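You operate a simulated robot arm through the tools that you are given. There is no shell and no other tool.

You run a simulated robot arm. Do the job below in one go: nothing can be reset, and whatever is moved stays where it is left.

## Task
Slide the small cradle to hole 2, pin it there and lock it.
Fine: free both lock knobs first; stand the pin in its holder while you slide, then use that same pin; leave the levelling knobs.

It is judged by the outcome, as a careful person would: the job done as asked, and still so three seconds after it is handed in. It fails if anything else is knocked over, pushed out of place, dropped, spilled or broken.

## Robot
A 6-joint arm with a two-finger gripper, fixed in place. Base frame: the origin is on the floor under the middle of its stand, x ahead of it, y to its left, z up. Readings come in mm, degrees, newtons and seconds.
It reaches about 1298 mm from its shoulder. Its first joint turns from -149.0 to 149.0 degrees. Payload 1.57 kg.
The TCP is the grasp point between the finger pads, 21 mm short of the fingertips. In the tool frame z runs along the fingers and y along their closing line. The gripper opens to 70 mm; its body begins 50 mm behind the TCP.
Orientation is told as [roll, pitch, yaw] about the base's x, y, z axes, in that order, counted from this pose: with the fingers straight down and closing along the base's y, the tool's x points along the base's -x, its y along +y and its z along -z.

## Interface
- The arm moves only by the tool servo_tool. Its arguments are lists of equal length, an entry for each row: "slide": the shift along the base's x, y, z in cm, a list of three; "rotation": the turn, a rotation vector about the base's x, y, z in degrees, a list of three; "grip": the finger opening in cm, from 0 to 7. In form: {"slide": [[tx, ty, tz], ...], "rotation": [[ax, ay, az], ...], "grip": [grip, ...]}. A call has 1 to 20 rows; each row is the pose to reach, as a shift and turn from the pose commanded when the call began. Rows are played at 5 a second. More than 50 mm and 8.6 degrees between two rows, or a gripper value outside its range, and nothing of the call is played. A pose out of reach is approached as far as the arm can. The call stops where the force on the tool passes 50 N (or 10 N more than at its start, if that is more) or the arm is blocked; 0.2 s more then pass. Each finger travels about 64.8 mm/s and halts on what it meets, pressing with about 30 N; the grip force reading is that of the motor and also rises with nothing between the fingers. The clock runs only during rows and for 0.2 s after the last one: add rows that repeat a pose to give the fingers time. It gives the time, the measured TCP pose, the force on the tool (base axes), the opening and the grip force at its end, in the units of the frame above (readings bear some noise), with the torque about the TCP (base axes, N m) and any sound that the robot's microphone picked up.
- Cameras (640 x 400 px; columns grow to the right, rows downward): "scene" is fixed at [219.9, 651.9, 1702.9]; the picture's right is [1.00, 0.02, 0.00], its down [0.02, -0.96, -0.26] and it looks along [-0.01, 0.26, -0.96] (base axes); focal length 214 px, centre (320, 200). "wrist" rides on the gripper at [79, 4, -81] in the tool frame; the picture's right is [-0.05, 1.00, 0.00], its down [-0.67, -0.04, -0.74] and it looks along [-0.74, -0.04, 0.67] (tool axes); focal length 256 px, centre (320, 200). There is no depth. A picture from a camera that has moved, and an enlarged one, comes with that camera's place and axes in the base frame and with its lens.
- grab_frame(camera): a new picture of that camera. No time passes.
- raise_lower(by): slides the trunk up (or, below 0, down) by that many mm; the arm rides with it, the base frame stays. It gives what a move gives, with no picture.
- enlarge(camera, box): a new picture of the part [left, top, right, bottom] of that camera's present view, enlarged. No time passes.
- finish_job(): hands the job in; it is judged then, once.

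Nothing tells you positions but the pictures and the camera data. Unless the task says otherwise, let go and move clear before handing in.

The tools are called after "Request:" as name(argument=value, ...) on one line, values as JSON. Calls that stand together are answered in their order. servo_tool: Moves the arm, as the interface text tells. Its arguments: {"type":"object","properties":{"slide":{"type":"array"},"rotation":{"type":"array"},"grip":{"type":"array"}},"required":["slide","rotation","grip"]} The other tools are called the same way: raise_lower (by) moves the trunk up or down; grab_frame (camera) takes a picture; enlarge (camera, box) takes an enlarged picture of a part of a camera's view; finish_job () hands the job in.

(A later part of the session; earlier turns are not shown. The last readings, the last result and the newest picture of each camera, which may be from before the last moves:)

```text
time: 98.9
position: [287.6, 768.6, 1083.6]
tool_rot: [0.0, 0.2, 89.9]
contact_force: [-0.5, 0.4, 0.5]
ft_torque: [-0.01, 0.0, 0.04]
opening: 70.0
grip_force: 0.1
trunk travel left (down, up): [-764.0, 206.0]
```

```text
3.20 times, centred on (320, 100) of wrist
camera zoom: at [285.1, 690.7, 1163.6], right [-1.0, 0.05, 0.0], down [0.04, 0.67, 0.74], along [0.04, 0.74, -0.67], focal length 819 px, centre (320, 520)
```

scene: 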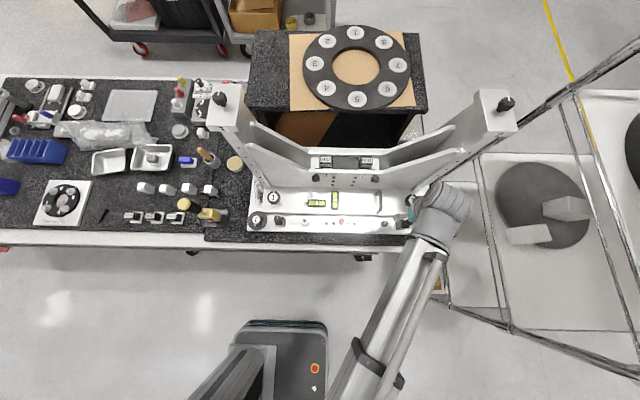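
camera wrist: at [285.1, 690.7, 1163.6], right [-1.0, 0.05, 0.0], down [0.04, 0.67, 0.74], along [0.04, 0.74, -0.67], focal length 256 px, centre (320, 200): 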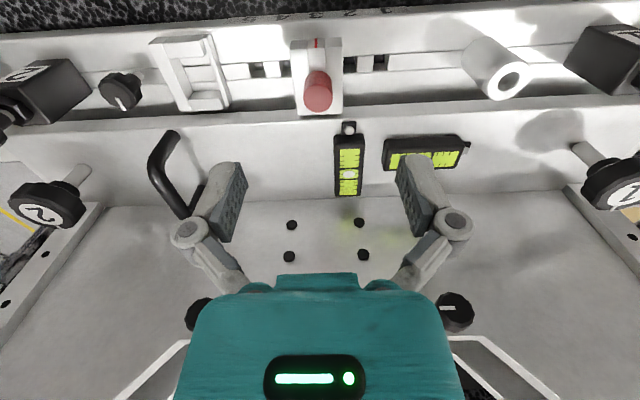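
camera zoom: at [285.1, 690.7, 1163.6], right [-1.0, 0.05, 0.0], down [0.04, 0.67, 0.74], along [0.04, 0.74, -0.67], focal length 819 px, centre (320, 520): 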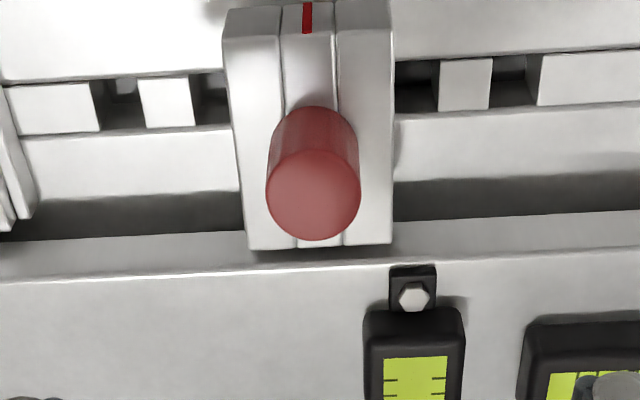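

Pin head: centre (290, 771.8), top z≈999, sitting on the block top (z≈978). I'll centre over it and descend so the tips stop just above the block.

Request:
servo_tool(slide=[[0.09, 0.21, 0], [0.09, 0.21, 0]], rotation=[[0, 0, 0], [0, 0, 0]], grip=[6, 5])

Request:
raise_lower(by=-62)

Request:
enlarge(camera="wrist", box=[220, 80, 420, 205])

```text
time: 99.5
position: [290.2, 770.9, 1082.3]
tool_rot: [0.1, 0.1, 89.9]
contact_force: [0.6, 0.4, 0.2]
ft_torque: [-0.02, 0.0, 0.0]
opening: 50.2
grip_force: 0.1
trunk travel left (down, up): [-764.0, 206.0]
```

```text
time: 100.5
position: [290.2, 771.2, 1020.2]
tool_rot: [0.0, 0.1, 90.1]
contact_force: [0.4, 0.0, -0.2]
ft_torque: [0.01, 0.03, 0.0]
opening: 50.2
grip_force: 0.1
trunk travel left (down, up): [-702.0, 268.0]
```

```text
3.20 times, centred on (320, 142) of wrist
camera zoom: at [286.4, 692.7, 1101.7], right [-1.0, 0.05, 0.0], down [0.04, 0.67, 0.74], along [0.04, 0.74, -0.67], focal length 819 px, centre (320, 384)
```

zoom: 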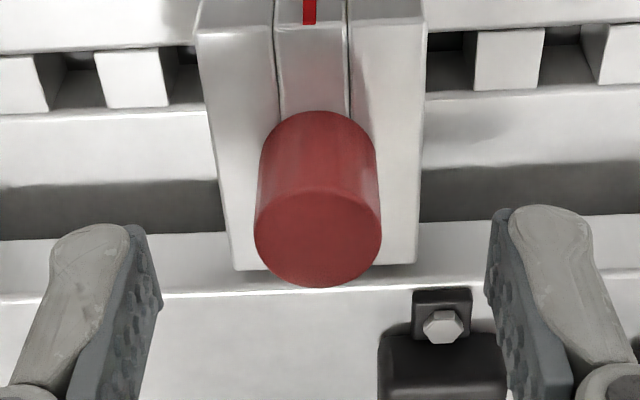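

Request:
raise_lower(by=-18)

Request:
servo_tool(slide=[[0, 0, 0], [0, 0, 0], [0, 0, 0], [0, 0, 0]], rotation=[[0, 0, 0], [0, 0, 0], [0, 0, 0], [0, 0, 0]], grip=[4, 3, 2, 1.5])

Request:
enlarge(camera="wrist", box=[220, 80, 420, 205])

```text
time: 101.1
position: [290.3, 770.8, 1003.3]
tool_rot: [0.0, 0.0, 90.0]
contact_force: [-0.5, 0.1, 0.2]
ft_torque: [-0.01, -0.01, -0.02]
opening: 49.9
grip_force: 0.0
trunk travel left (down, up): [-684.0, 286.0]
```

```text
time: 102.1
position: [290.5, 770.7, 1003.1]
tool_rot: [0.0, 0.0, 90.0]
contact_force: [0.1, -0.6, 1.2]
ft_torque: [-0.01, 0.0, -0.01]
opening: 18.5
grip_force: 30.0
trunk travel left (down, up): [-684.0, 286.0]
```

```text
3.20 times, centred on (320, 142) of wrist
camera zoom: at [286.4, 692.7, 1083.7], right [-1.0, 0.05, 0.0], down [0.04, 0.67, 0.74], along [0.04, 0.74, -0.67], focal length 819 px, centre (320, 384)
```

zoom: 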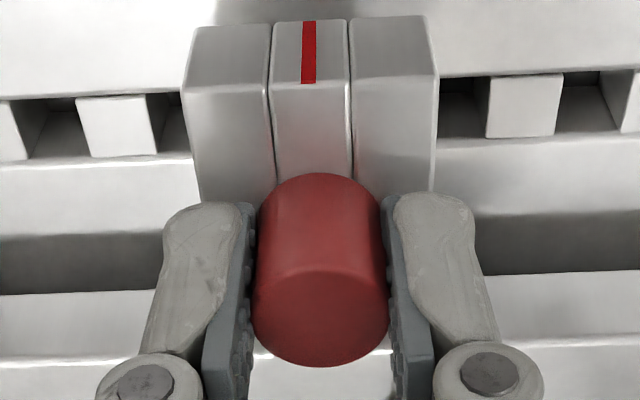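

Pin head gripped at 18.5 mm. I'll draw it up in small steps.

Request:
raise_lower(by=10)

Request:
enlarge(camera="wrist", box=[220, 80, 420, 205])

Request:
raise_lower(by=30)

Request:
enlarge(camera="wrist", box=[220, 80, 420, 205])

```text
time: 102.7
position: [289.1, 772.0, 1012.6]
tool_rot: [-0.1, 0.1, 90.0]
contact_force: [0.1, 0.0, -0.6]
ft_torque: [-0.05, -0.02, 0.0]
opening: 18.6
grip_force: 29.7
trunk travel left (down, up): [-694.0, 276.0]
```

```text
3.20 times, centred on (320, 142) of wrist
camera zoom: at [286.5, 692.9, 1093.6], right [-1.0, 0.05, 0.0], down [0.04, 0.67, 0.74], along [0.04, 0.74, -0.67], focal length 819 px, centre (320, 384)
```

zoom: 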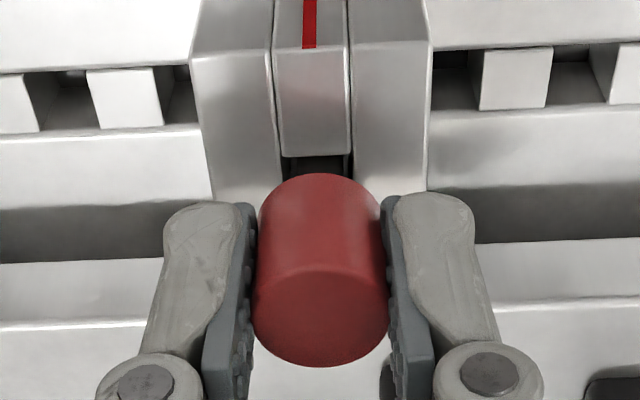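

```text
time: 103.5
position: [290.2, 770.7, 1042.3]
tool_rot: [0.0, 0.0, 89.9]
contact_force: [-0.7, 0.1, 0.0]
ft_torque: [-0.02, 0.0, 0.01]
opening: 18.4
grip_force: 30.3
trunk travel left (down, up): [-724.0, 246.0]
```

```text
3.20 times, centred on (320, 142) of wrist
camera zoom: at [286.5, 692.9, 1123.6], right [-1.0, 0.05, 0.0], down [0.04, 0.67, 0.74], along [0.04, 0.74, -0.67], focal length 819 px, centre (320, 384)
```

zoom: 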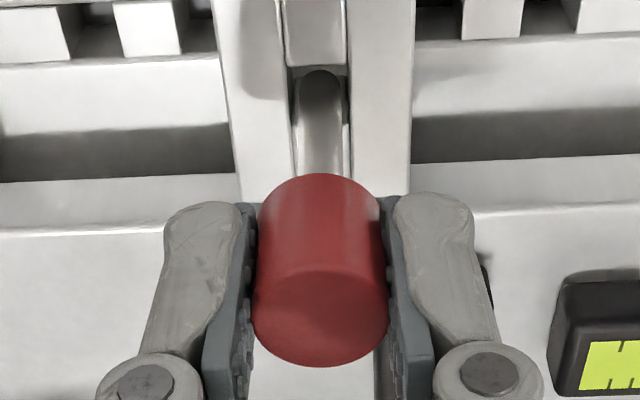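

The pin comes out freely. Continuing up until its tip is clear.

Request:
raise_lower(by=40)

Request:
grab_frame(camera="wrist")

Request:
enlarge(camera="wrist", box=[220, 20, 420, 205])

Request:
enlarge(camera="scene", box=[300, 188, 380, 238])

```text
time: 104.3
position: [290.8, 771.5, 1080.6]
tool_rot: [0.0, 0.1, 90.0]
contact_force: [-0.2, -0.3, -0.4]
ft_torque: [0.02, 0.0, 0.02]
opening: 18.4
grip_force: 30.2
trunk travel left (down, up): [-764.0, 206.0]
```

```text
taken
camera wrist: at [286.5, 692.9, 1163.5], right [-1.0, 0.05, 0.0], down [0.04, 0.67, 0.74], along [0.04, 0.74, -0.67], focal length 256 px, centre (320, 200)
```

wrist: 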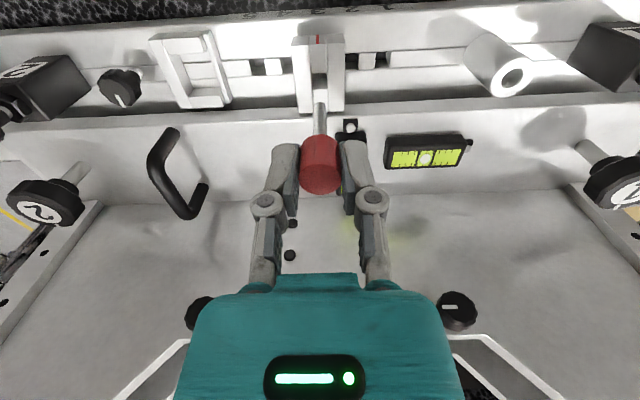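

```text
2.16 times, centred on (320, 112) of wrist
camera zoom: at [286.5, 692.9, 1163.5], right [-1.0, 0.05, 0.0], down [0.04, 0.67, 0.74], along [0.04, 0.74, -0.67], focal length 554 px, centre (320, 389)
```

zoom: 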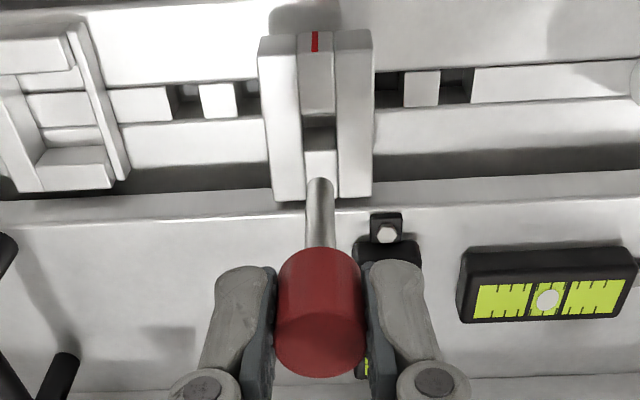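

```text
8.00 times, centred on (340, 213) of scene
camera zoom: at [219.9, 651.9, 1702.9], right [1.0, 0.02, 0.0], down [0.02, -0.96, -0.26], along [-0.01, 0.26, -0.96], focal length 1716 px, centre (160, 96)
```

zoom: 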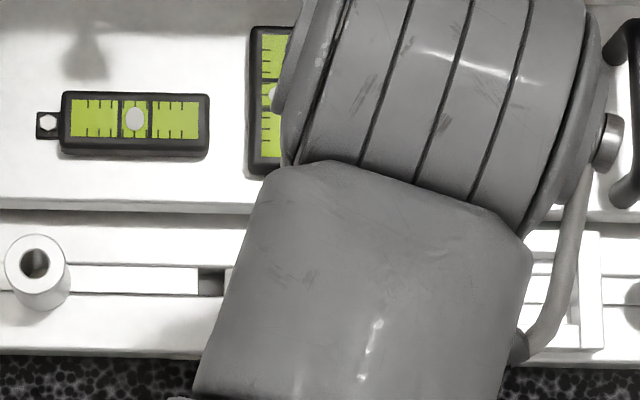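

The pin is out: its 8 mm shank's tip is ~73 mm below the TCP. The white tube holder is near (164, 771); I'll carry the pin above it and check alignment.

Request:
servo_tool(slide=[[-3, 0, 0], [-6, 0, 0], [-9, 0, 0], [-11, 0, 0], [-12.3, 0, 0], [-12.3, 0, 0]], rotation=[[0, 0, 0], [0, 0, 0], [0, 0, 0], [0, 0, 0], [0, 0, 0], [0, 0, 0]], grip=[1.5, 1.5, 1.5, 1.5, 1.5, 1.5])

Request:
enlarge(camera="wrist", box=[240, 20, 400, 205])

Request:
grab_frame(camera="scene")

```text
time: 105.7
position: [167.1, 770.4, 1083.1]
tool_rot: [0.0, 0.1, 90.0]
contact_force: [0.0, 0.5, -0.3]
ft_torque: [-0.02, -0.02, 0.02]
opening: 18.4
grip_force: 30.3
trunk travel left (down, up): [-764.0, 206.0]
```

```text
2.16 times, centred on (320, 112) of wrist
camera zoom: at [164.2, 692.4, 1163.6], right [-1.0, 0.05, 0.0], down [0.04, 0.67, 0.74], along [0.04, 0.74, -0.67], focal length 554 px, centre (320, 389)
```

zoom: 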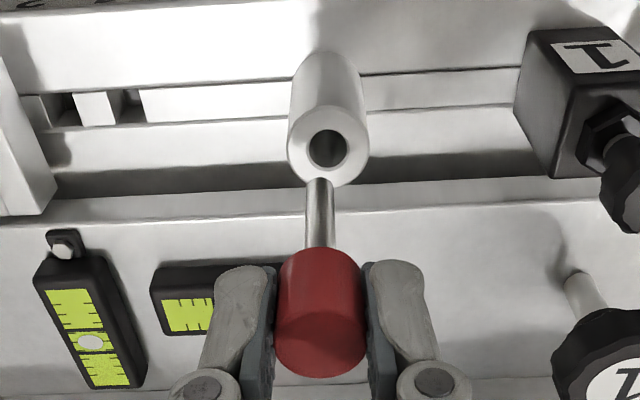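

```text
taken
```

scene: 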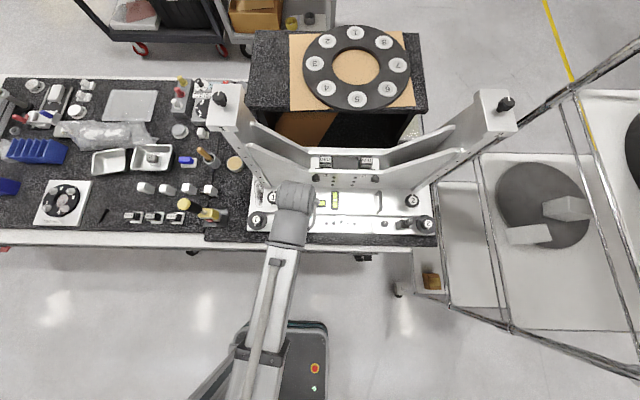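

Relative alignment: the tube hole is about 3 mm to −x and 1.3 mm to +y of the pin axis. I'll correct and lower the tip into the tube.

Request:
servo_tool(slide=[[-0.3, 0.13, 0], [-0.3, 0.13, 0]], rotation=[[0, 0, 0], [0, 0, 0]], grip=[1.5, 1.5])

Request:
raise_lower(by=-18)

Request:
enlarge(camera="wrist", box=[260, 60, 380, 205])

```text
time: 106.3
position: [164.2, 772.5, 1083.5]
tool_rot: [0.0, 0.1, 90.0]
contact_force: [-0.9, 0.9, -0.5]
ft_torque: [-0.02, 0.01, -0.02]
opening: 18.2
grip_force: 29.5
trunk travel left (down, up): [-764.0, 206.0]
```

```text
time: 106.9
position: [163.5, 771.6, 1065.5]
tool_rot: [0.0, 0.1, 90.0]
contact_force: [-0.5, 0.5, 0.5]
ft_torque: [-0.03, 0.03, 0.0]
opening: 18.3
grip_force: 30.3
trunk travel left (down, up): [-746.0, 224.0]
```

```text
2.76 times, centred on (320, 132) of wrist
camera zoom: at [160.8, 693.8, 1145.5], right [-1.0, 0.05, 0.0], down [0.04, 0.67, 0.74], along [0.04, 0.74, -0.67], focal length 706 px, centre (320, 386)
```

zoom: 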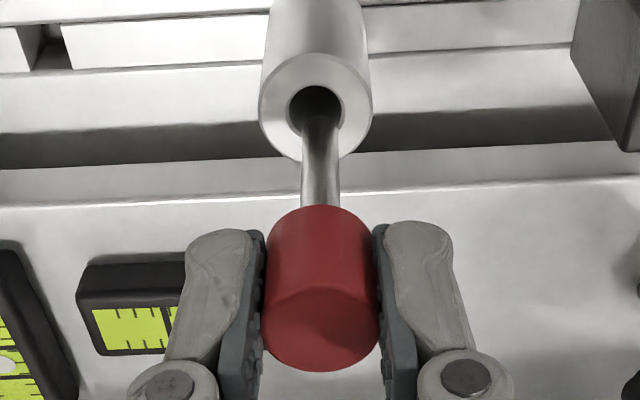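

Slightly adjust by +1 mm in x, then lower into the tube.

Request:
servo_tool(slide=[[0.1, 0, 0], [0.1, 0, 0]], rotation=[[0, 0, 0], [0, 0, 0]], grip=[1.5, 1.5])

Request:
raise_lower(by=-20)

Request:
enlarge(camera="wrist", box=[260, 60, 380, 205])

```text
time: 107.5
position: [166.3, 772.4, 1064.8]
tool_rot: [0.1, 0.2, 90.1]
contact_force: [0.0, 0.8, -0.5]
ft_torque: [0.0, 0.0, 0.0]
opening: 18.5
grip_force: 29.8
trunk travel left (down, up): [-746.0, 224.0]
```

```text
time: 108.2
position: [166.0, 771.5, 1045.0]
tool_rot: [0.0, 0.0, 90.0]
contact_force: [-0.4, -2.9, 7.1]
ft_torque: [-0.07, -0.03, 0.0]
opening: 17.1
grip_force: 30.1
trunk travel left (down, up): [-726.0, 244.0]
```

```text
2.76 times, centred on (320, 132) of wrist
camera zoom: at [162.2, 692.8, 1126.0], right [-1.0, 0.05, 0.0], down [0.04, 0.67, 0.74], along [0.04, 0.74, -0.67], focal length 706 px, centre (320, 386)
```

zoom: 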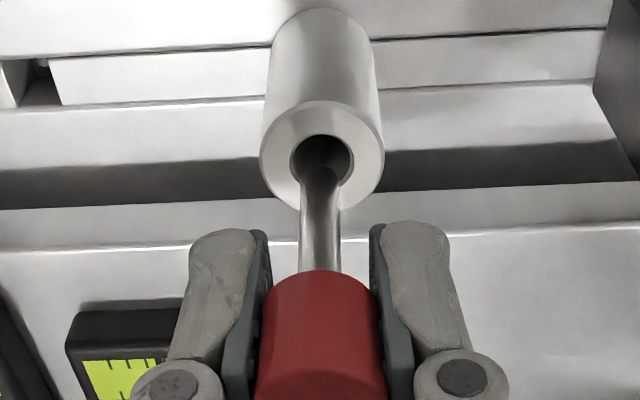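

The tip met the tube's rim (7 N) and the pin slid up in the grip. I'll lift slightly and look closely to realign.

Request:
raise_lower(by=4)

Request:
enlarge(camera="wrist", box=[285, 85, 355, 150])

Request:
grab_frame(camera="wrist")

```text
time: 108.7
position: [165.6, 771.8, 1048.2]
tool_rot: [0.0, 0.1, 90.0]
contact_force: [-0.1, -0.5, -0.5]
ft_torque: [-0.03, -0.03, -0.02]
opening: 17.3
grip_force: 29.8
trunk travel left (down, up): [-730.0, 240.0]
```

```text
6.15 times, centred on (320, 118) of wrist
camera zoom: at [162.4, 694.4, 1129.4], right [-1.0, 0.05, 0.0], down [0.04, 0.67, 0.74], along [0.04, 0.74, -0.67], focal length 1575 px, centre (320, 708)
```

zoom: 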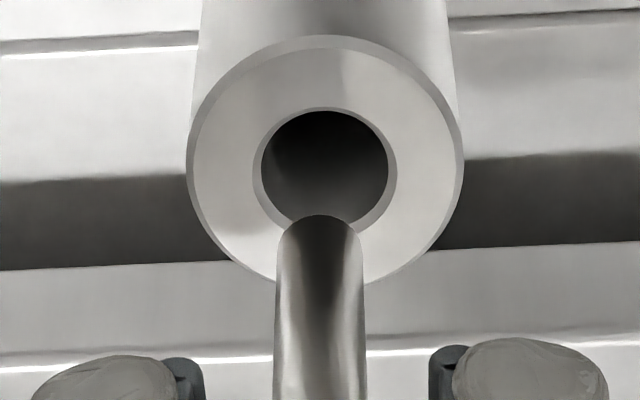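

```text
taken
camera wrist: at [162.4, 694.4, 1129.4], right [-1.0, 0.05, 0.0], down [0.04, 0.67, 0.74], along [0.04, 0.74, -0.67], focal length 256 px, centre (320, 200)
```

wrist: 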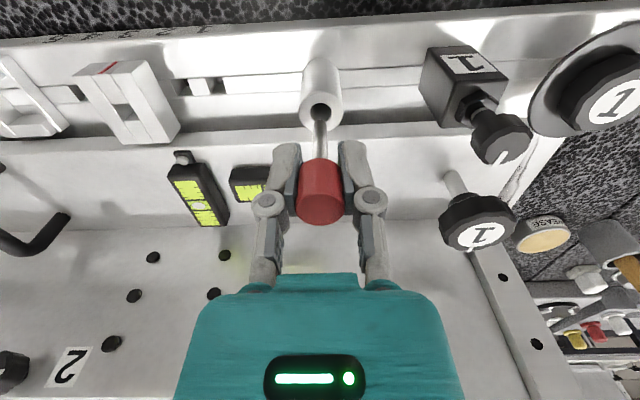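

The tube's top is higher than I judged and the pin is about 6 mm too far toward +y. I'll shift back while the tip is just above the rim and look again.

Request:
servo_tool(slide=[[0, -0.25, 0], [0, -0.5, 0], [0, -0.5, 0]], rotation=[[0, 0, 0], [0, 0, 0], [0, 0, 0]], grip=[1.5, 1.5, 1.5])

Request:
enlarge(camera="wrist", box=[285, 85, 355, 150])

```text
time: 109.5
position: [166.5, 767.9, 1049.4]
tool_rot: [0.0, 0.1, 89.9]
contact_force: [0.0, -0.8, 0.5]
ft_torque: [0.0, 0.0, 0.0]
opening: 17.5
grip_force: 30.1
trunk travel left (down, up): [-730.0, 240.0]
```

```text
6.15 times, centred on (320, 118) of wrist
camera zoom: at [162.6, 689.4, 1129.6], right [-1.0, 0.05, 0.0], down [0.04, 0.67, 0.74], along [0.04, 0.74, -0.67], focal length 1575 px, centre (320, 708)
```

zoom: 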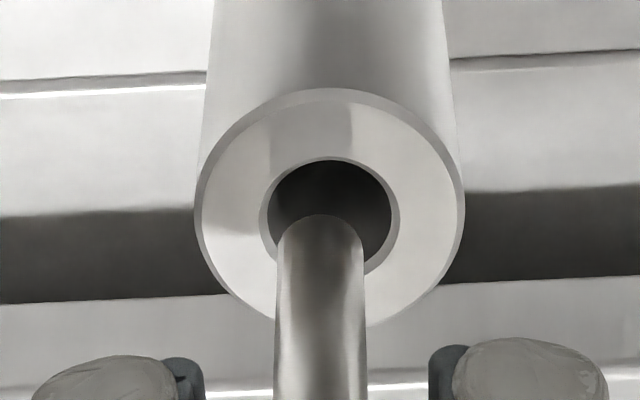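

Request:
servo_tool(slide=[[-0.08, -0.13, 0], [-0.08, -0.13, 0]], rotation=[[0, 0, 0], [0, 0, 0]], grip=[1.5, 1.5])

Request:
raise_lower(by=-10)

Request:
enlarge(camera="wrist", box=[275, 85, 365, 165])

```text
time: 110.1
position: [165.9, 766.8, 1049.2]
tool_rot: [0.0, 0.1, 90.0]
contact_force: [-0.3, 0.4, -0.3]
ft_torque: [0.01, 0.02, -0.01]
opening: 17.1
grip_force: 29.1
trunk travel left (down, up): [-730.0, 240.0]
```

```text
time: 110.7
position: [165.3, 766.5, 1039.7]
tool_rot: [0.0, 0.1, 90.0]
contact_force: [0.0, -0.7, -0.3]
ft_torque: [-0.01, 0.02, 0.0]
opening: 17.4
grip_force: 29.7
trunk travel left (down, up): [-720.0, 250.0]
```

```text
5.00 times, centred on (320, 125) of wrist
camera zoom: at [162.2, 687.7, 1119.6], right [-1.0, 0.05, 0.0], down [0.04, 0.67, 0.74], along [0.04, 0.74, -0.67], focal length 1280 px, centre (320, 575)
```

zoom: 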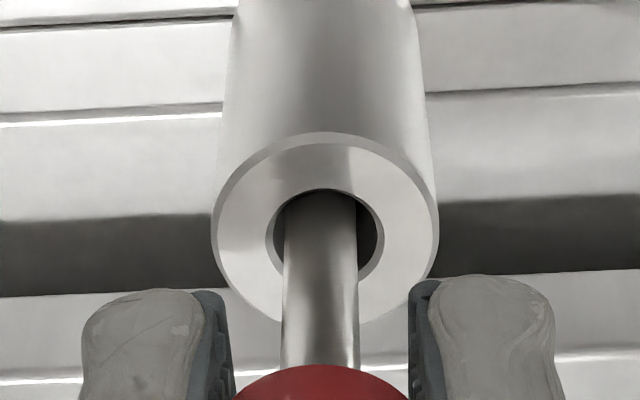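

The tip is in the tube now with no force. I'll lower until the fingertips are just above the tube's rim, then release so the pin settles in its holder.

Request:
raise_lower(by=-17)

Request:
enlarge(camera="wrist", box=[255, 85, 385, 205])

```text
time: 111.4
position: [164.9, 767.5, 1022.0]
tool_rot: [0.1, 0.2, 89.9]
contact_force: [0.1, 0.8, -1.1]
ft_torque: [0.05, 0.01, -0.01]
opening: 17.3
grip_force: 29.9
trunk travel left (down, up): [-703.0, 267.0]
```

```text
3.33 times, centred on (320, 145) of wrist
camera zoom: at [162.2, 688.1, 1102.4], right [-1.0, 0.05, 0.0], down [0.04, 0.67, 0.74], along [0.04, 0.74, -0.67], focal length 853 px, centre (320, 383)
```

zoom: 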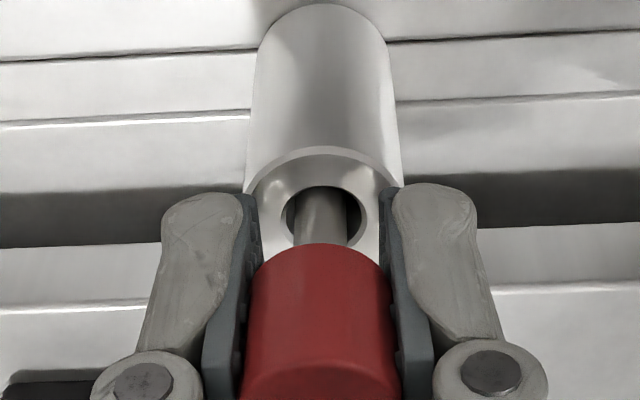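

Request:
servo_tool(slide=[[0, 0, 0], [0, 0, 0], [0, 0, 0], [0, 0, 0], [0, 0, 0], [0, 0, 0]], rotation=[[0, 0, 0], [0, 0, 0], [0, 0, 0], [0, 0, 0], [0, 0, 0], [0, 0, 0]], grip=[1.72, 1.75, 1.8, 1.9, 2.1, 2.4])

Request:
enlarge(camera="wrist", box=[255, 85, 385, 205])

```text
time: 112.8
position: [166.0, 767.1, 1021.2]
tool_rot: [0.0, 0.0, 90.0]
contact_force: [-0.9, -0.2, -0.3]
ft_torque: [0.01, -0.04, 0.01]
opening: 23.8
grip_force: 0.0
trunk travel left (down, up): [-703.0, 267.0]
```

```text
3.33 times, centred on (320, 145) of wrist
camera zoom: at [162.2, 687.8, 1102.6], right [-1.0, 0.05, 0.0], down [0.04, 0.67, 0.74], along [0.04, 0.74, -0.67], focal length 853 px, centre (320, 383)
```

zoom: 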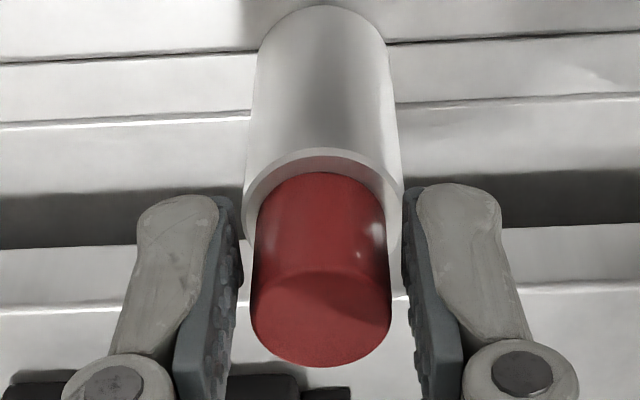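

The pin is standing in its holder. I'll open, lift away and go to the black handle on the deck to slide it.

Request:
servo_tool(slide=[[0, 0, 0], [0, 0, 0], [0, 0, 0]], rotation=[[0, 0, 0], [0, 0, 0], [0, 0, 0]], grip=[3.5, 5, 6])

Request:
raise_lower(by=75)

Request:
grab_frame(camera="wrist")

Request:
servo_tool(slide=[[4, 0, 0], [8, 0, 0], [12, 0, 0], [16, 0, 0], [20, 0.5, 0], [23.5, 1, 0]], rotation=[[0, 0, 0], [0, 0, 0], [0, 0, 0], [0, 0, 0], [0, 0, 0], [0, 0, 0]], grip=[6, 6, 6, 6, 6, 6])

Request:
grab_frame(camera="wrist")

Request:
enlarge(camera="wrist", box=[220, 60, 420, 240])

```text
time: 113.6
position: [166.5, 766.2, 1022.5]
tool_rot: [0.0, 0.1, 90.0]
contact_force: [-0.1, 0.0, -0.2]
ft_torque: [0.01, 0.01, 0.01]
opening: 60.0
grip_force: 0.0
trunk travel left (down, up): [-703.0, 267.0]
```

```text
time: 114.7
position: [165.9, 766.4, 1096.0]
tool_rot: [-0.1, 0.1, 90.1]
contact_force: [-0.3, 0.4, -0.2]
ft_torque: [0.01, -0.02, 0.02]
opening: 59.6
grip_force: 0.0
trunk travel left (down, up): [-778.0, 192.0]
```

```text
taken
camera wrist: at [162.2, 687.9, 1177.5], right [-1.0, 0.05, 0.0], down [0.04, 0.67, 0.74], along [0.04, 0.74, -0.67], focal length 256 px, centre (320, 200)
```

wrist: 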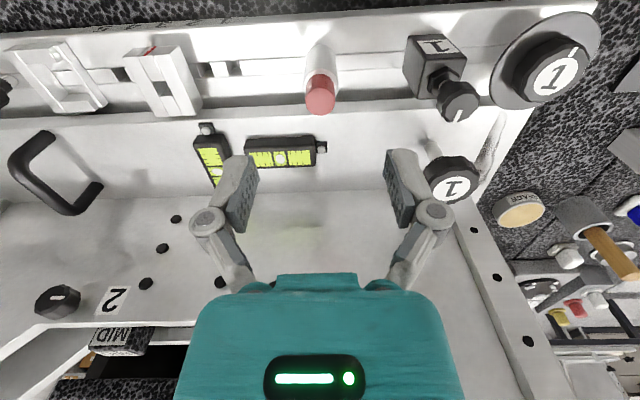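

```text
time: 116.1
position: [401.4, 775.3, 1097.4]
tool_rot: [0.1, 0.1, 90.0]
contact_force: [-0.4, 0.7, -0.6]
ft_torque: [0.01, 0.01, 0.01]
opening: 60.1
grip_force: 0.1
trunk travel left (down, up): [-778.0, 192.0]
```

```text
taken
camera wrist: at [398.9, 696.1, 1177.4], right [-1.0, 0.05, 0.0], down [0.04, 0.67, 0.74], along [0.04, 0.74, -0.67], focal length 256 px, centre (320, 200)
```

wrist: 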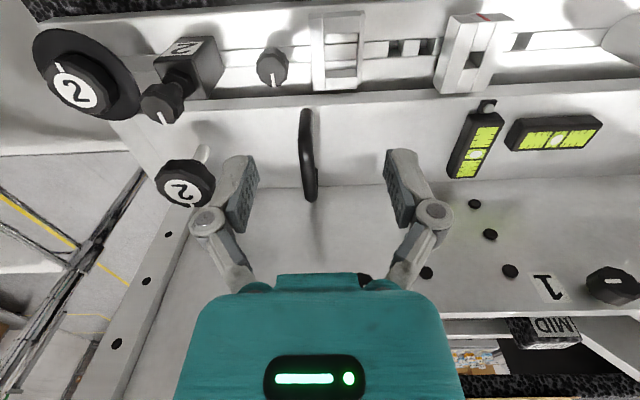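

```text
2.22 times, centred on (320, 150) of wrist
camera zoom: at [398.9, 696.1, 1177.4], right [-1.0, 0.05, 0.0], down [0.04, 0.67, 0.74], along [0.04, 0.74, -0.67], focal length 569 px, centre (320, 311)
```

zoom: 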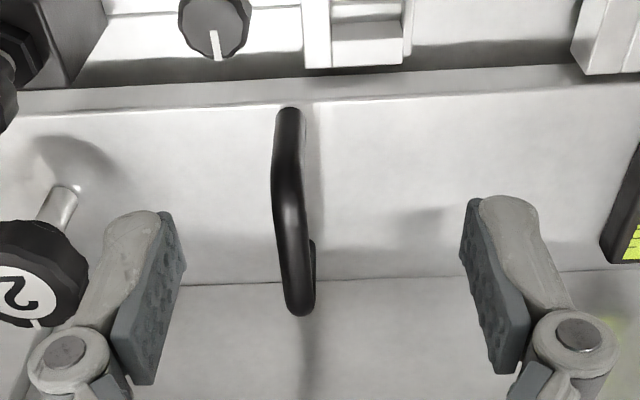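

The handle is a D-shape bar along y at x≈415.5 (y 802–868, top z≈1015). I'll approach with a slight tilt to keep the wrist clear of the wall knobs.

Request:
servo_tool(slide=[[0.5, 1.5, 0.2], [1, 3.5, 0.4], [1.4, 5.5, 0.4], [1.4, 5.8, 0.4]], rotation=[[6, 0, 0], [12, 0, 0], [12, 0, 0], [12, 0, 0]], grip=[6, 6, 5, 5])

Request:
raise_lower(by=-50)

Request:
grab_frame(camera="wrist")

Request:
grab_frame(camera="scene")

```text
time: 117.1
position: [413.8, 834.4, 1100.7]
tool_rot: [0.0, -11.9, 90.0]
contact_force: [-0.2, 0.4, -0.5]
ft_torque: [-0.01, -0.01, -0.02]
opening: 50.0
grip_force: 0.0
trunk travel left (down, up): [-778.0, 192.0]
```

```text
time: 118.0
position: [414.3, 833.9, 1051.9]
tool_rot: [0.0, -11.9, 90.0]
contact_force: [0.2, -1.3, 0.1]
ft_torque: [0.01, 0.01, 0.03]
opening: 50.0
grip_force: 0.1
trunk travel left (down, up): [-728.0, 242.0]
```

```text
taken
camera wrist: at [410.3, 740.1, 1113.5], right [-1.0, 0.05, 0.01], down [0.04, 0.5, 0.87], along [0.04, 0.87, -0.5], focal length 256 px, centre (320, 200)
```

wrist: 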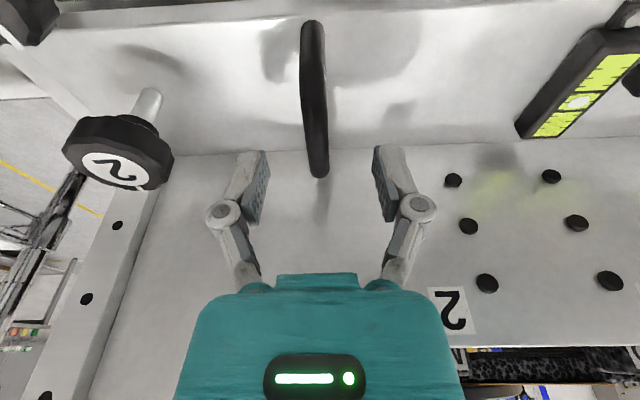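

```text
taken
```

scene: 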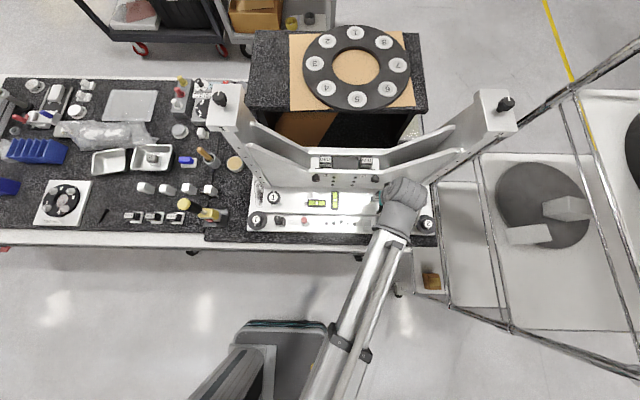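

Request:
raise_lower(by=-42)

Request:
servo_tool(slide=[[0, 0, 0], [0, 0, 0], [0, 0, 0], [0, 0, 0], [0, 0, 0]], rotation=[[0, 0, 0], [0, 0, 0], [0, 0, 0], [0, 0, 0], [0, 0, 0]], grip=[4, 3, 2, 1, 0.5])

Request:
grab_frame(camera="wrist")

```text
time: 118.8
position: [413.5, 834.9, 1008.4]
tool_rot: [0.1, -11.9, 90.0]
contact_force: [-0.4, -0.2, 0.5]
ft_torque: [0.02, 0.01, 0.04]
opening: 50.0
grip_force: 0.1
trunk travel left (down, up): [-686.0, 284.0]
```

```text
time: 120.0
position: [414.2, 834.1, 1008.7]
tool_rot: [0.0, -11.9, 90.0]
contact_force: [6.3, -0.1, -0.6]
ft_torque: [0.25, 0.07, 0.06]
opening: 10.5
grip_force: 32.5
trunk travel left (down, up): [-686.0, 284.0]
```

```text
taken
camera wrist: at [411.5, 740.3, 1071.2], right [-1.0, 0.05, 0.01], down [0.04, 0.5, 0.87], along [0.04, 0.87, -0.5], focal length 256 px, centre (320, 200)
```

wrist: 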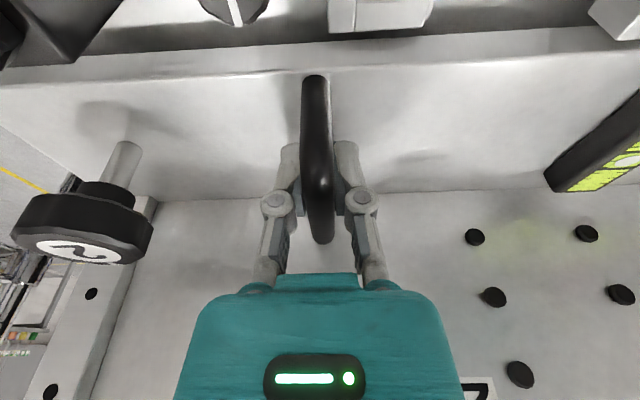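

The handle is gripped (10.5 mm). I'll push gently −x by a few mm first and watch the force.

Request:
servo_tool(slide=[[-0.1, 0, 0], [-0.2, 0, 0], [-0.3, 0, 0], [-0.4, 0, 0]], rotation=[[0, 0, 0], [0, 0, 0], [0, 0, 0], [0, 0, 0]], grip=[0.5, 0.5, 0.5, 0.5])

Request:
enlarge(camera="scene", box=[300, 188, 380, 238])

```text
time: 121.0
position: [408.7, 834.5, 1008.3]
tool_rot: [0.1, -11.8, 90.0]
contact_force: [2.8, 2.7, -0.8]
ft_torque: [0.22, -0.01, 0.0]
opening: 10.5
grip_force: 32.0
trunk travel left (down, up): [-686.0, 284.0]
```

```text
8.00 times, centred on (340, 213) of scene
camera zoom: at [219.9, 651.9, 1702.9], right [1.0, 0.02, 0.0], down [0.02, -0.96, -0.26], along [-0.01, 0.26, -0.96], focal length 1716 px, centre (160, 96)
```

zoom: 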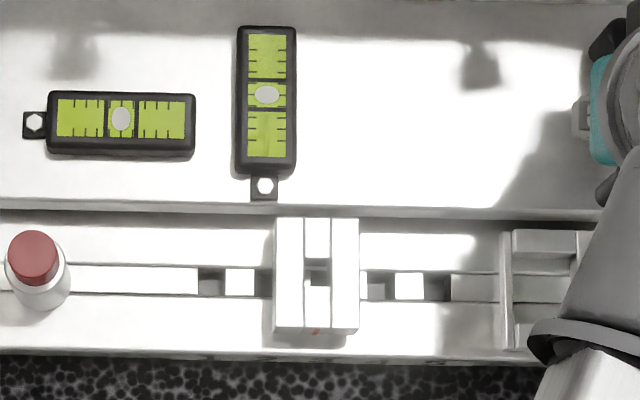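

The deck slides easily (~3 N). By the scene image it has moved about 5.5 mm; I'll continue roughly another 19 mm toward hole 2.

Request:
servo_tool(slide=[[-0.25, 0, 0], [-0.5, 0, 0], [-0.75, 0, 0], [-1.0, 0, 0], [-1.25, 0, 0], [-1.5, 0, 0], [-1.7, 0, 0], [-1.9, 0, 0], [-1.9, 0, 0]], rotation=[[0, 0, 0], [0, 0, 0], [0, 0, 0], [0, 0, 0], [0, 0, 0], [0, 0, 0], [0, 0, 0], [0, 0, 0], [0, 0, 0]], grip=[0.5, 0.5, 0.5, 0.5, 0.5, 0.5, 0.5, 0.5, 0.5])

Request:
enlarge(camera="scene", box=[300, 188, 380, 238])

Request:
enlarge(camera="scene", box=[320, 214, 352, 234])

```text
time: 123.0
position: [390.5, 834.6, 1008.4]
tool_rot: [0.1, -11.9, 90.0]
contact_force: [-3.8, 5.1, -2.0]
ft_torque: [0.2, -0.05, 0.01]
opening: 10.7
grip_force: 32.3
trunk travel left (down, up): [-686.0, 284.0]
```

```text
8.00 times, centred on (340, 213) of scene
camera zoom: at [219.9, 651.9, 1702.9], right [1.0, 0.02, 0.0], down [0.02, -0.96, -0.26], along [-0.01, 0.26, -0.96], focal length 1716 px, centre (160, 96)
```

zoom: 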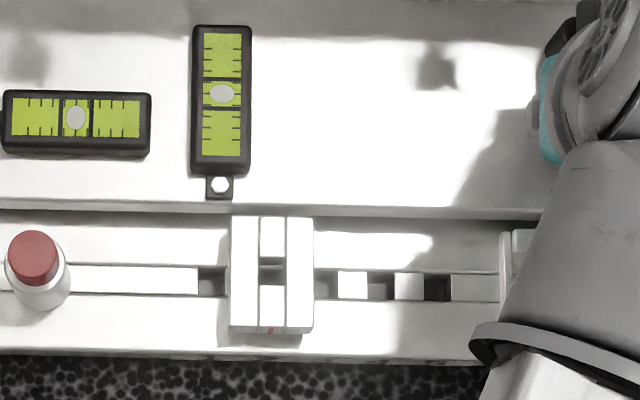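

```text
16.00 times, centred on (336, 224) of scene
camera zoom: at [219.9, 651.9, 1702.9], right [1.0, 0.02, 0.0], down [0.02, -0.96, -0.26], along [-0.01, 0.26, -0.96], focal length 3432 px, centre (64, -184)
```

zoom: 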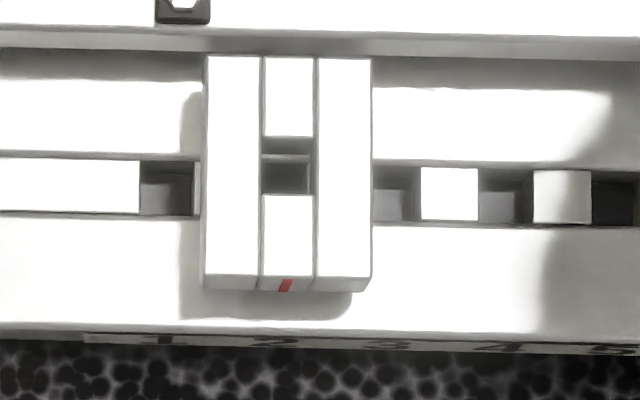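

The block is now centred over hole 2 (both at x≈265 within about 0.3 mm), and the strip pitch is 25 mm. I'll release the handle and lift away.

Request:
servo_tool(slide=[[0, 0, 0], [0, 0, 0], [0, 0, 0], [0, 0, 0]], rotation=[[0, 0, 0], [0, 0, 0], [0, 0, 0], [0, 0, 0]], grip=[1.5, 2.5, 4, 4])

Request:
raise_lower(by=95)

Request:
enlarge(camera="scene", box=[320, 214, 352, 234])

Request:
servo_tool(slide=[[-2, -2, 0], [-5, -4, -0.2], [-9, -6.3, -0.4], [-13, -6.5, -0.4], [-17, -6.7, -0.4], [-21, -6.7, -0.4], [-22.5, -6.7, -0.4], [-22.5, -6.7, -0.4]], rotation=[[0, 0, 0], [-6, 0, 0], [-12, 0, 0], [-12, 0, 0], [-12, 0, 0], [-12, 0, 0], [-12, 0, 0], [-12, 0, 0]], grip=[5, 5, 5, 5, 5, 5, 5, 5])

Request:
grab_frame(camera="wrist")

```text
time: 124.0
position: [389.5, 832.8, 1009.2]
tool_rot: [0.0, -11.9, 90.0]
contact_force: [0.3, 0.0, 0.4]
ft_torque: [0.02, -0.02, 0.0]
opening: 39.9
grip_force: 0.1
trunk travel left (down, up): [-686.0, 284.0]
```

```text
time: 125.3
position: [390.7, 834.1, 1102.7]
tool_rot: [0.0, -11.9, 90.1]
contact_force: [-0.9, -0.7, -0.4]
ft_torque: [0.04, -0.03, 0.02]
opening: 40.1
grip_force: 0.0
trunk travel left (down, up): [-781.0, 189.0]
```

```text
16.00 times, centred on (336, 224) of scene
camera zoom: at [219.9, 651.9, 1702.9], right [1.0, 0.02, 0.0], down [0.02, -0.96, -0.26], along [-0.01, 0.26, -0.96], focal length 3432 px, centre (64, -184)
```

zoom: 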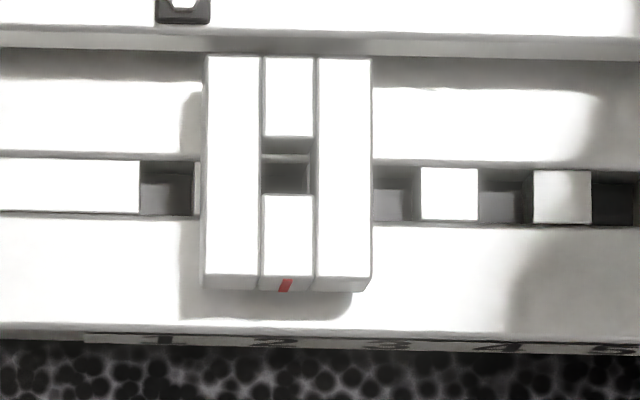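

```text
time: 127.1
position: [166.5, 766.8, 1100.2]
tool_rot: [0.1, 0.2, 89.9]
contact_force: [0.3, -0.1, -0.2]
ft_torque: [0.0, -0.01, 0.0]
opening: 49.9
grip_force: 0.1
out of reach, approached as far as the arm can: row 4
trunk travel left (down, up): [-781.0, 189.0]
```

```text
taken
camera wrist: at [163.8, 687.8, 1180.6], right [-1.0, 0.05, 0.0], down [0.04, 0.67, 0.74], along [0.04, 0.74, -0.67], focal length 256 px, centre (320, 200)
```

wrist: 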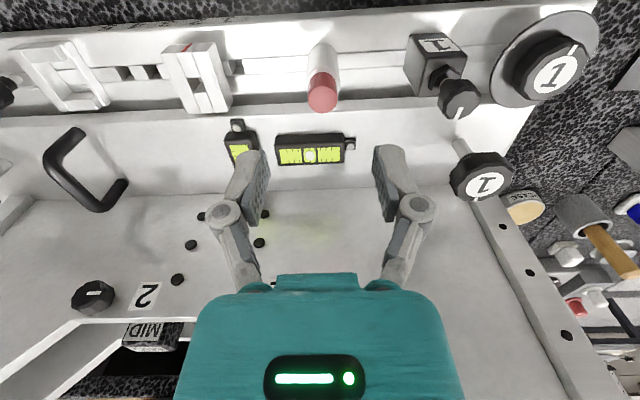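

The deck stayed put. Now I'll look at the pin in its holder for re-gripping.

Request:
enlarge(camera="wrist", box=[270, 30, 370, 130])

Request:
enlarge(camera="scene", box=[290, 208, 322, 234])

```text
4.00 times, centred on (320, 80) of wrist
camera zoom: at [163.8, 687.8, 1180.6], right [-1.0, 0.05, 0.0], down [0.04, 0.67, 0.74], along [0.04, 0.74, -0.67], focal length 1024 px, centre (320, 680)
```

zoom: 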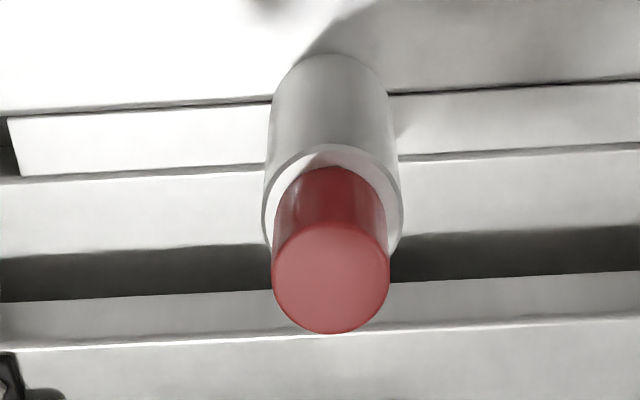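

```text
15.38 times, centred on (306, 221) of scene
camera zoom: at [219.9, 651.9, 1702.9], right [1.0, 0.02, 0.0], down [0.02, -0.96, -0.26], along [-0.01, 0.26, -0.96], focal length 3300 px, centre (535, -123)
```

zoom: 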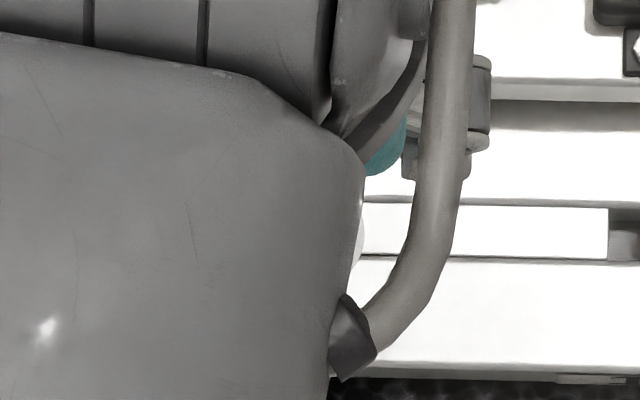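

Pin head at about (166.3, 769.5), top z≈1017. Centering and lowering to grip it just above the tube rim.

Request:
servo_tool(slide=[[-0.12, 0.22, 0], [-0.12, 0.22, 0]], rotation=[[0, 0, 0], [0, 0, 0]], grip=[5, 5])

Request:
raise_lower(by=-60)

Request:
enlarge(camera="wrist", box=[240, 80, 400, 205])

```text
time: 127.7
position: [164.3, 768.0, 1099.1]
tool_rot: [0.0, 0.0, 89.9]
contact_force: [-0.1, 0.2, -0.1]
ft_torque: [-0.03, -0.01, -0.04]
opening: 49.8
grip_force: 0.1
trunk travel left (down, up): [-781.0, 189.0]
```

```text
time: 128.7
position: [164.6, 767.9, 1040.6]
tool_rot: [-0.1, 0.1, 90.0]
contact_force: [0.1, -0.2, 0.1]
ft_torque: [0.0, -0.01, -0.01]
opening: 50.2
grip_force: 0.1
trunk travel left (down, up): [-721.0, 249.0]
```

```text
3.20 times, centred on (320, 142) of wrist
camera zoom: at [161.7, 689.7, 1120.7], right [-1.0, 0.05, 0.0], down [0.04, 0.67, 0.74], along [0.04, 0.74, -0.67], focal length 819 px, centre (320, 384)
```

zoom: 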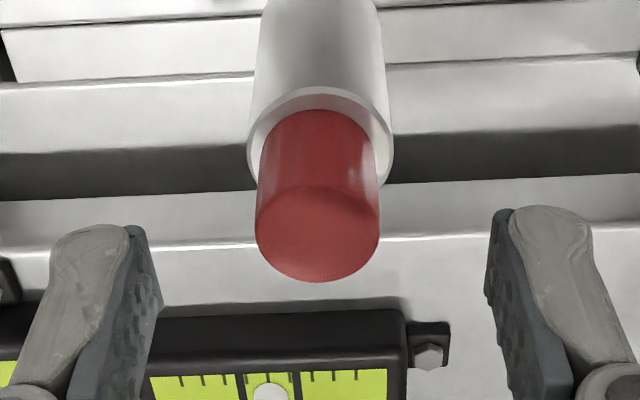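

Request:
raise_lower(by=-19)

Request:
servo_tool(slide=[[0, 0, 0], [0, 0, 0], [0, 0, 0], [0, 0, 0]], rotation=[[0, 0, 0], [0, 0, 0], [0, 0, 0], [0, 0, 0]], grip=[4, 3, 2, 1.5])

Request:
enlarge(camera="wrist", box=[240, 80, 400, 205])

```text
time: 129.4
position: [164.7, 768.9, 1020.8]
tool_rot: [-0.1, 0.1, 90.0]
contact_force: [0.0, -0.2, 0.5]
ft_torque: [0.0, -0.03, 0.02]
opening: 49.8
grip_force: 0.0
trunk travel left (down, up): [-702.0, 268.0]
```

```text
time: 130.4
position: [165.6, 768.4, 1020.7]
tool_rot: [0.0, 0.2, 90.0]
contact_force: [-0.6, 0.8, 1.2]
ft_torque: [0.01, 0.03, -0.01]
opening: 18.3
grip_force: 30.2
trunk travel left (down, up): [-702.0, 268.0]
```

```text
3.20 times, centred on (320, 142) of wrist
camera zoom: at [161.7, 689.7, 1101.7], right [-1.0, 0.05, 0.0], down [0.04, 0.67, 0.74], along [0.04, 0.74, -0.67], focal length 819 px, centre (320, 384)
```

zoom: 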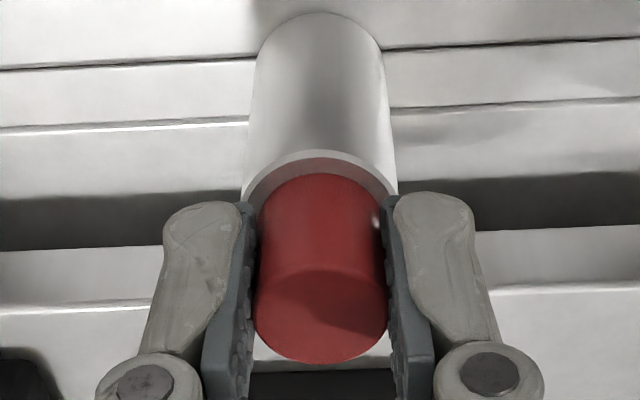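

Pin gripped as before (18.3 mm). Lifting it out of the holder and carrying it over the block, now at hole 2 (x≈265).

Request:
raise_lower(by=62)

Request:
servo_tool(slide=[[2.5, 0.1, 0], [5, 0.2, 0], [7.5, 0.3, 0], [9.98, 0.3, 0], [9.98, 0.3, 0]], rotation=[[0, 0, 0], [0, 0, 0], [0, 0, 0], [0, 0, 0], [0, 0, 0]], grip=[1.5, 1.5, 1.5, 1.5, 1.5])

Request:
raise_lower(by=-28)

Request:
grab_frame(camera="wrist")

Request:
enlarge(camera="wrist", box=[275, 75, 365, 155])

```text
time: 131.4
position: [164.5, 768.1, 1081.9]
tool_rot: [0.0, 0.1, 90.0]
contact_force: [0.3, 1.3, -0.8]
ft_torque: [0.01, -0.01, 0.0]
opening: 18.6
grip_force: 30.0
trunk travel left (down, up): [-764.0, 206.0]
```

```text
time: 132.6
position: [266.3, 771.4, 1082.1]
tool_rot: [0.0, 0.1, 90.0]
contact_force: [0.7, -0.5, -0.3]
ft_torque: [0.01, 0.0, -0.03]
opening: 18.5
grip_force: 30.0
trunk travel left (down, up): [-764.0, 206.0]
```

```text
time: 133.3
position: [267.0, 770.8, 1054.8]
tool_rot: [0.1, 0.1, 90.0]
contact_force: [-0.4, 0.0, -0.3]
ft_torque: [-0.03, -0.01, -0.01]
opening: 18.5
grip_force: 30.0
trunk travel left (down, up): [-736.0, 234.0]
```

```text
taken
camera wrist: at [263.1, 692.4, 1135.7], right [-1.0, 0.05, 0.0], down [0.04, 0.67, 0.74], along [0.04, 0.74, -0.67], focal length 256 px, centre (320, 200)
```

wrist: 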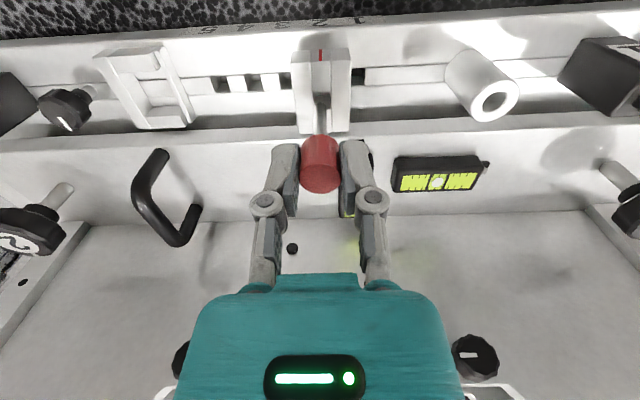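

```text
5.00 times, centred on (320, 115) of wrist
camera zoom: at [263.1, 692.4, 1135.7], right [-1.0, 0.05, 0.0], down [0.04, 0.67, 0.74], along [0.04, 0.74, -0.67], focal length 1280 px, centre (320, 625)
```

zoom: 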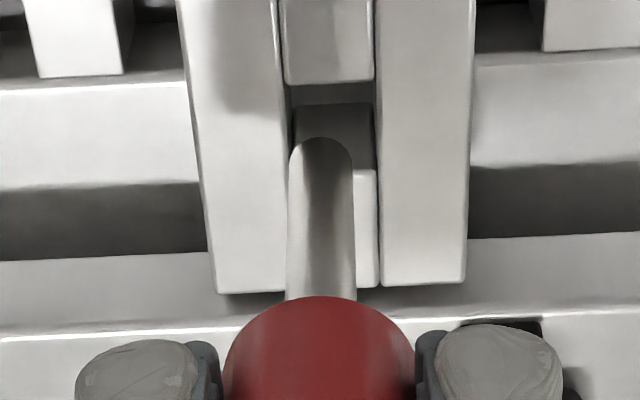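

Alignment: the pin is about 1.2 mm too far toward +x; y is fine. Correct and start inserting.

Request:
servo_tool(slide=[[-0.13, 0, 0], [-0.13, 0, 0]], rotation=[[0, 0, 0], [0, 0, 0]], grip=[1.5, 1.5])

Request:
raise_lower(by=-6)

Request:
enlarge(camera="wrist", box=[275, 75, 365, 155])

```text
time: 133.9
position: [265.2, 772.0, 1055.2]
tool_rot: [0.0, 0.0, 90.1]
contact_force: [-0.4, 0.3, -1.4]
ft_torque: [0.0, 0.05, -0.02]
opening: 18.6
grip_force: 29.8
trunk travel left (down, up): [-736.0, 234.0]
```

```text
time: 134.5
position: [266.1, 771.6, 1049.0]
tool_rot: [0.0, 0.0, 90.0]
contact_force: [-0.4, 0.3, -0.2]
ft_torque: [0.01, -0.01, 0.0]
opening: 18.4
grip_force: 30.2
trunk travel left (down, up): [-730.0, 240.0]
```

```text
5.00 times, centred on (320, 115) of wrist
camera zoom: at [261.8, 692.6, 1129.7], right [-1.0, 0.05, 0.0], down [0.04, 0.67, 0.74], along [0.04, 0.74, -0.67], focal length 1280 px, centre (320, 625)
```

zoom: 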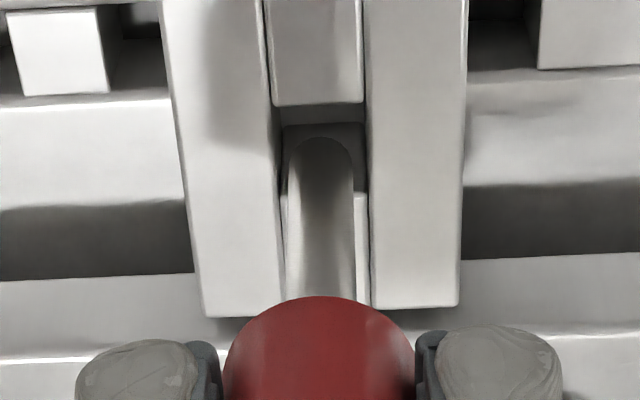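

Request:
raise_lower(by=-9)

Request:
enlarge(camera="wrist", box=[275, 75, 365, 155])

```text
time: 135.1
position: [265.5, 771.3, 1039.6]
tool_rot: [0.0, 0.1, 90.0]
contact_force: [0.0, -0.6, -0.6]
ft_torque: [-0.04, 0.01, 0.03]
opening: 18.6
grip_force: 29.8
trunk travel left (down, up): [-721.0, 249.0]
```

```text
5.00 times, centred on (320, 115) of wrist
camera zoom: at [261.8, 692.6, 1120.7], right [-1.0, 0.05, 0.0], down [0.04, 0.67, 0.74], along [0.04, 0.74, -0.67], focal length 1280 px, centre (320, 625)
```

zoom: 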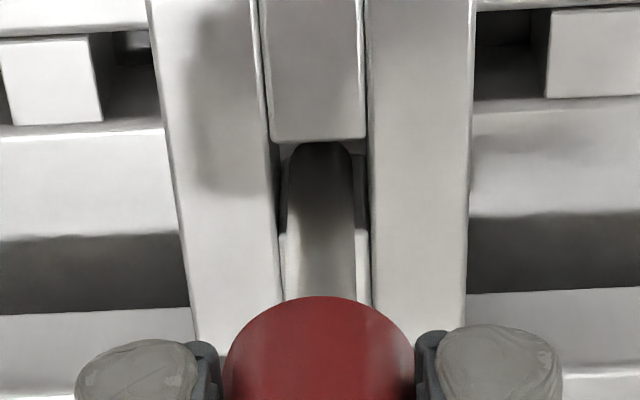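

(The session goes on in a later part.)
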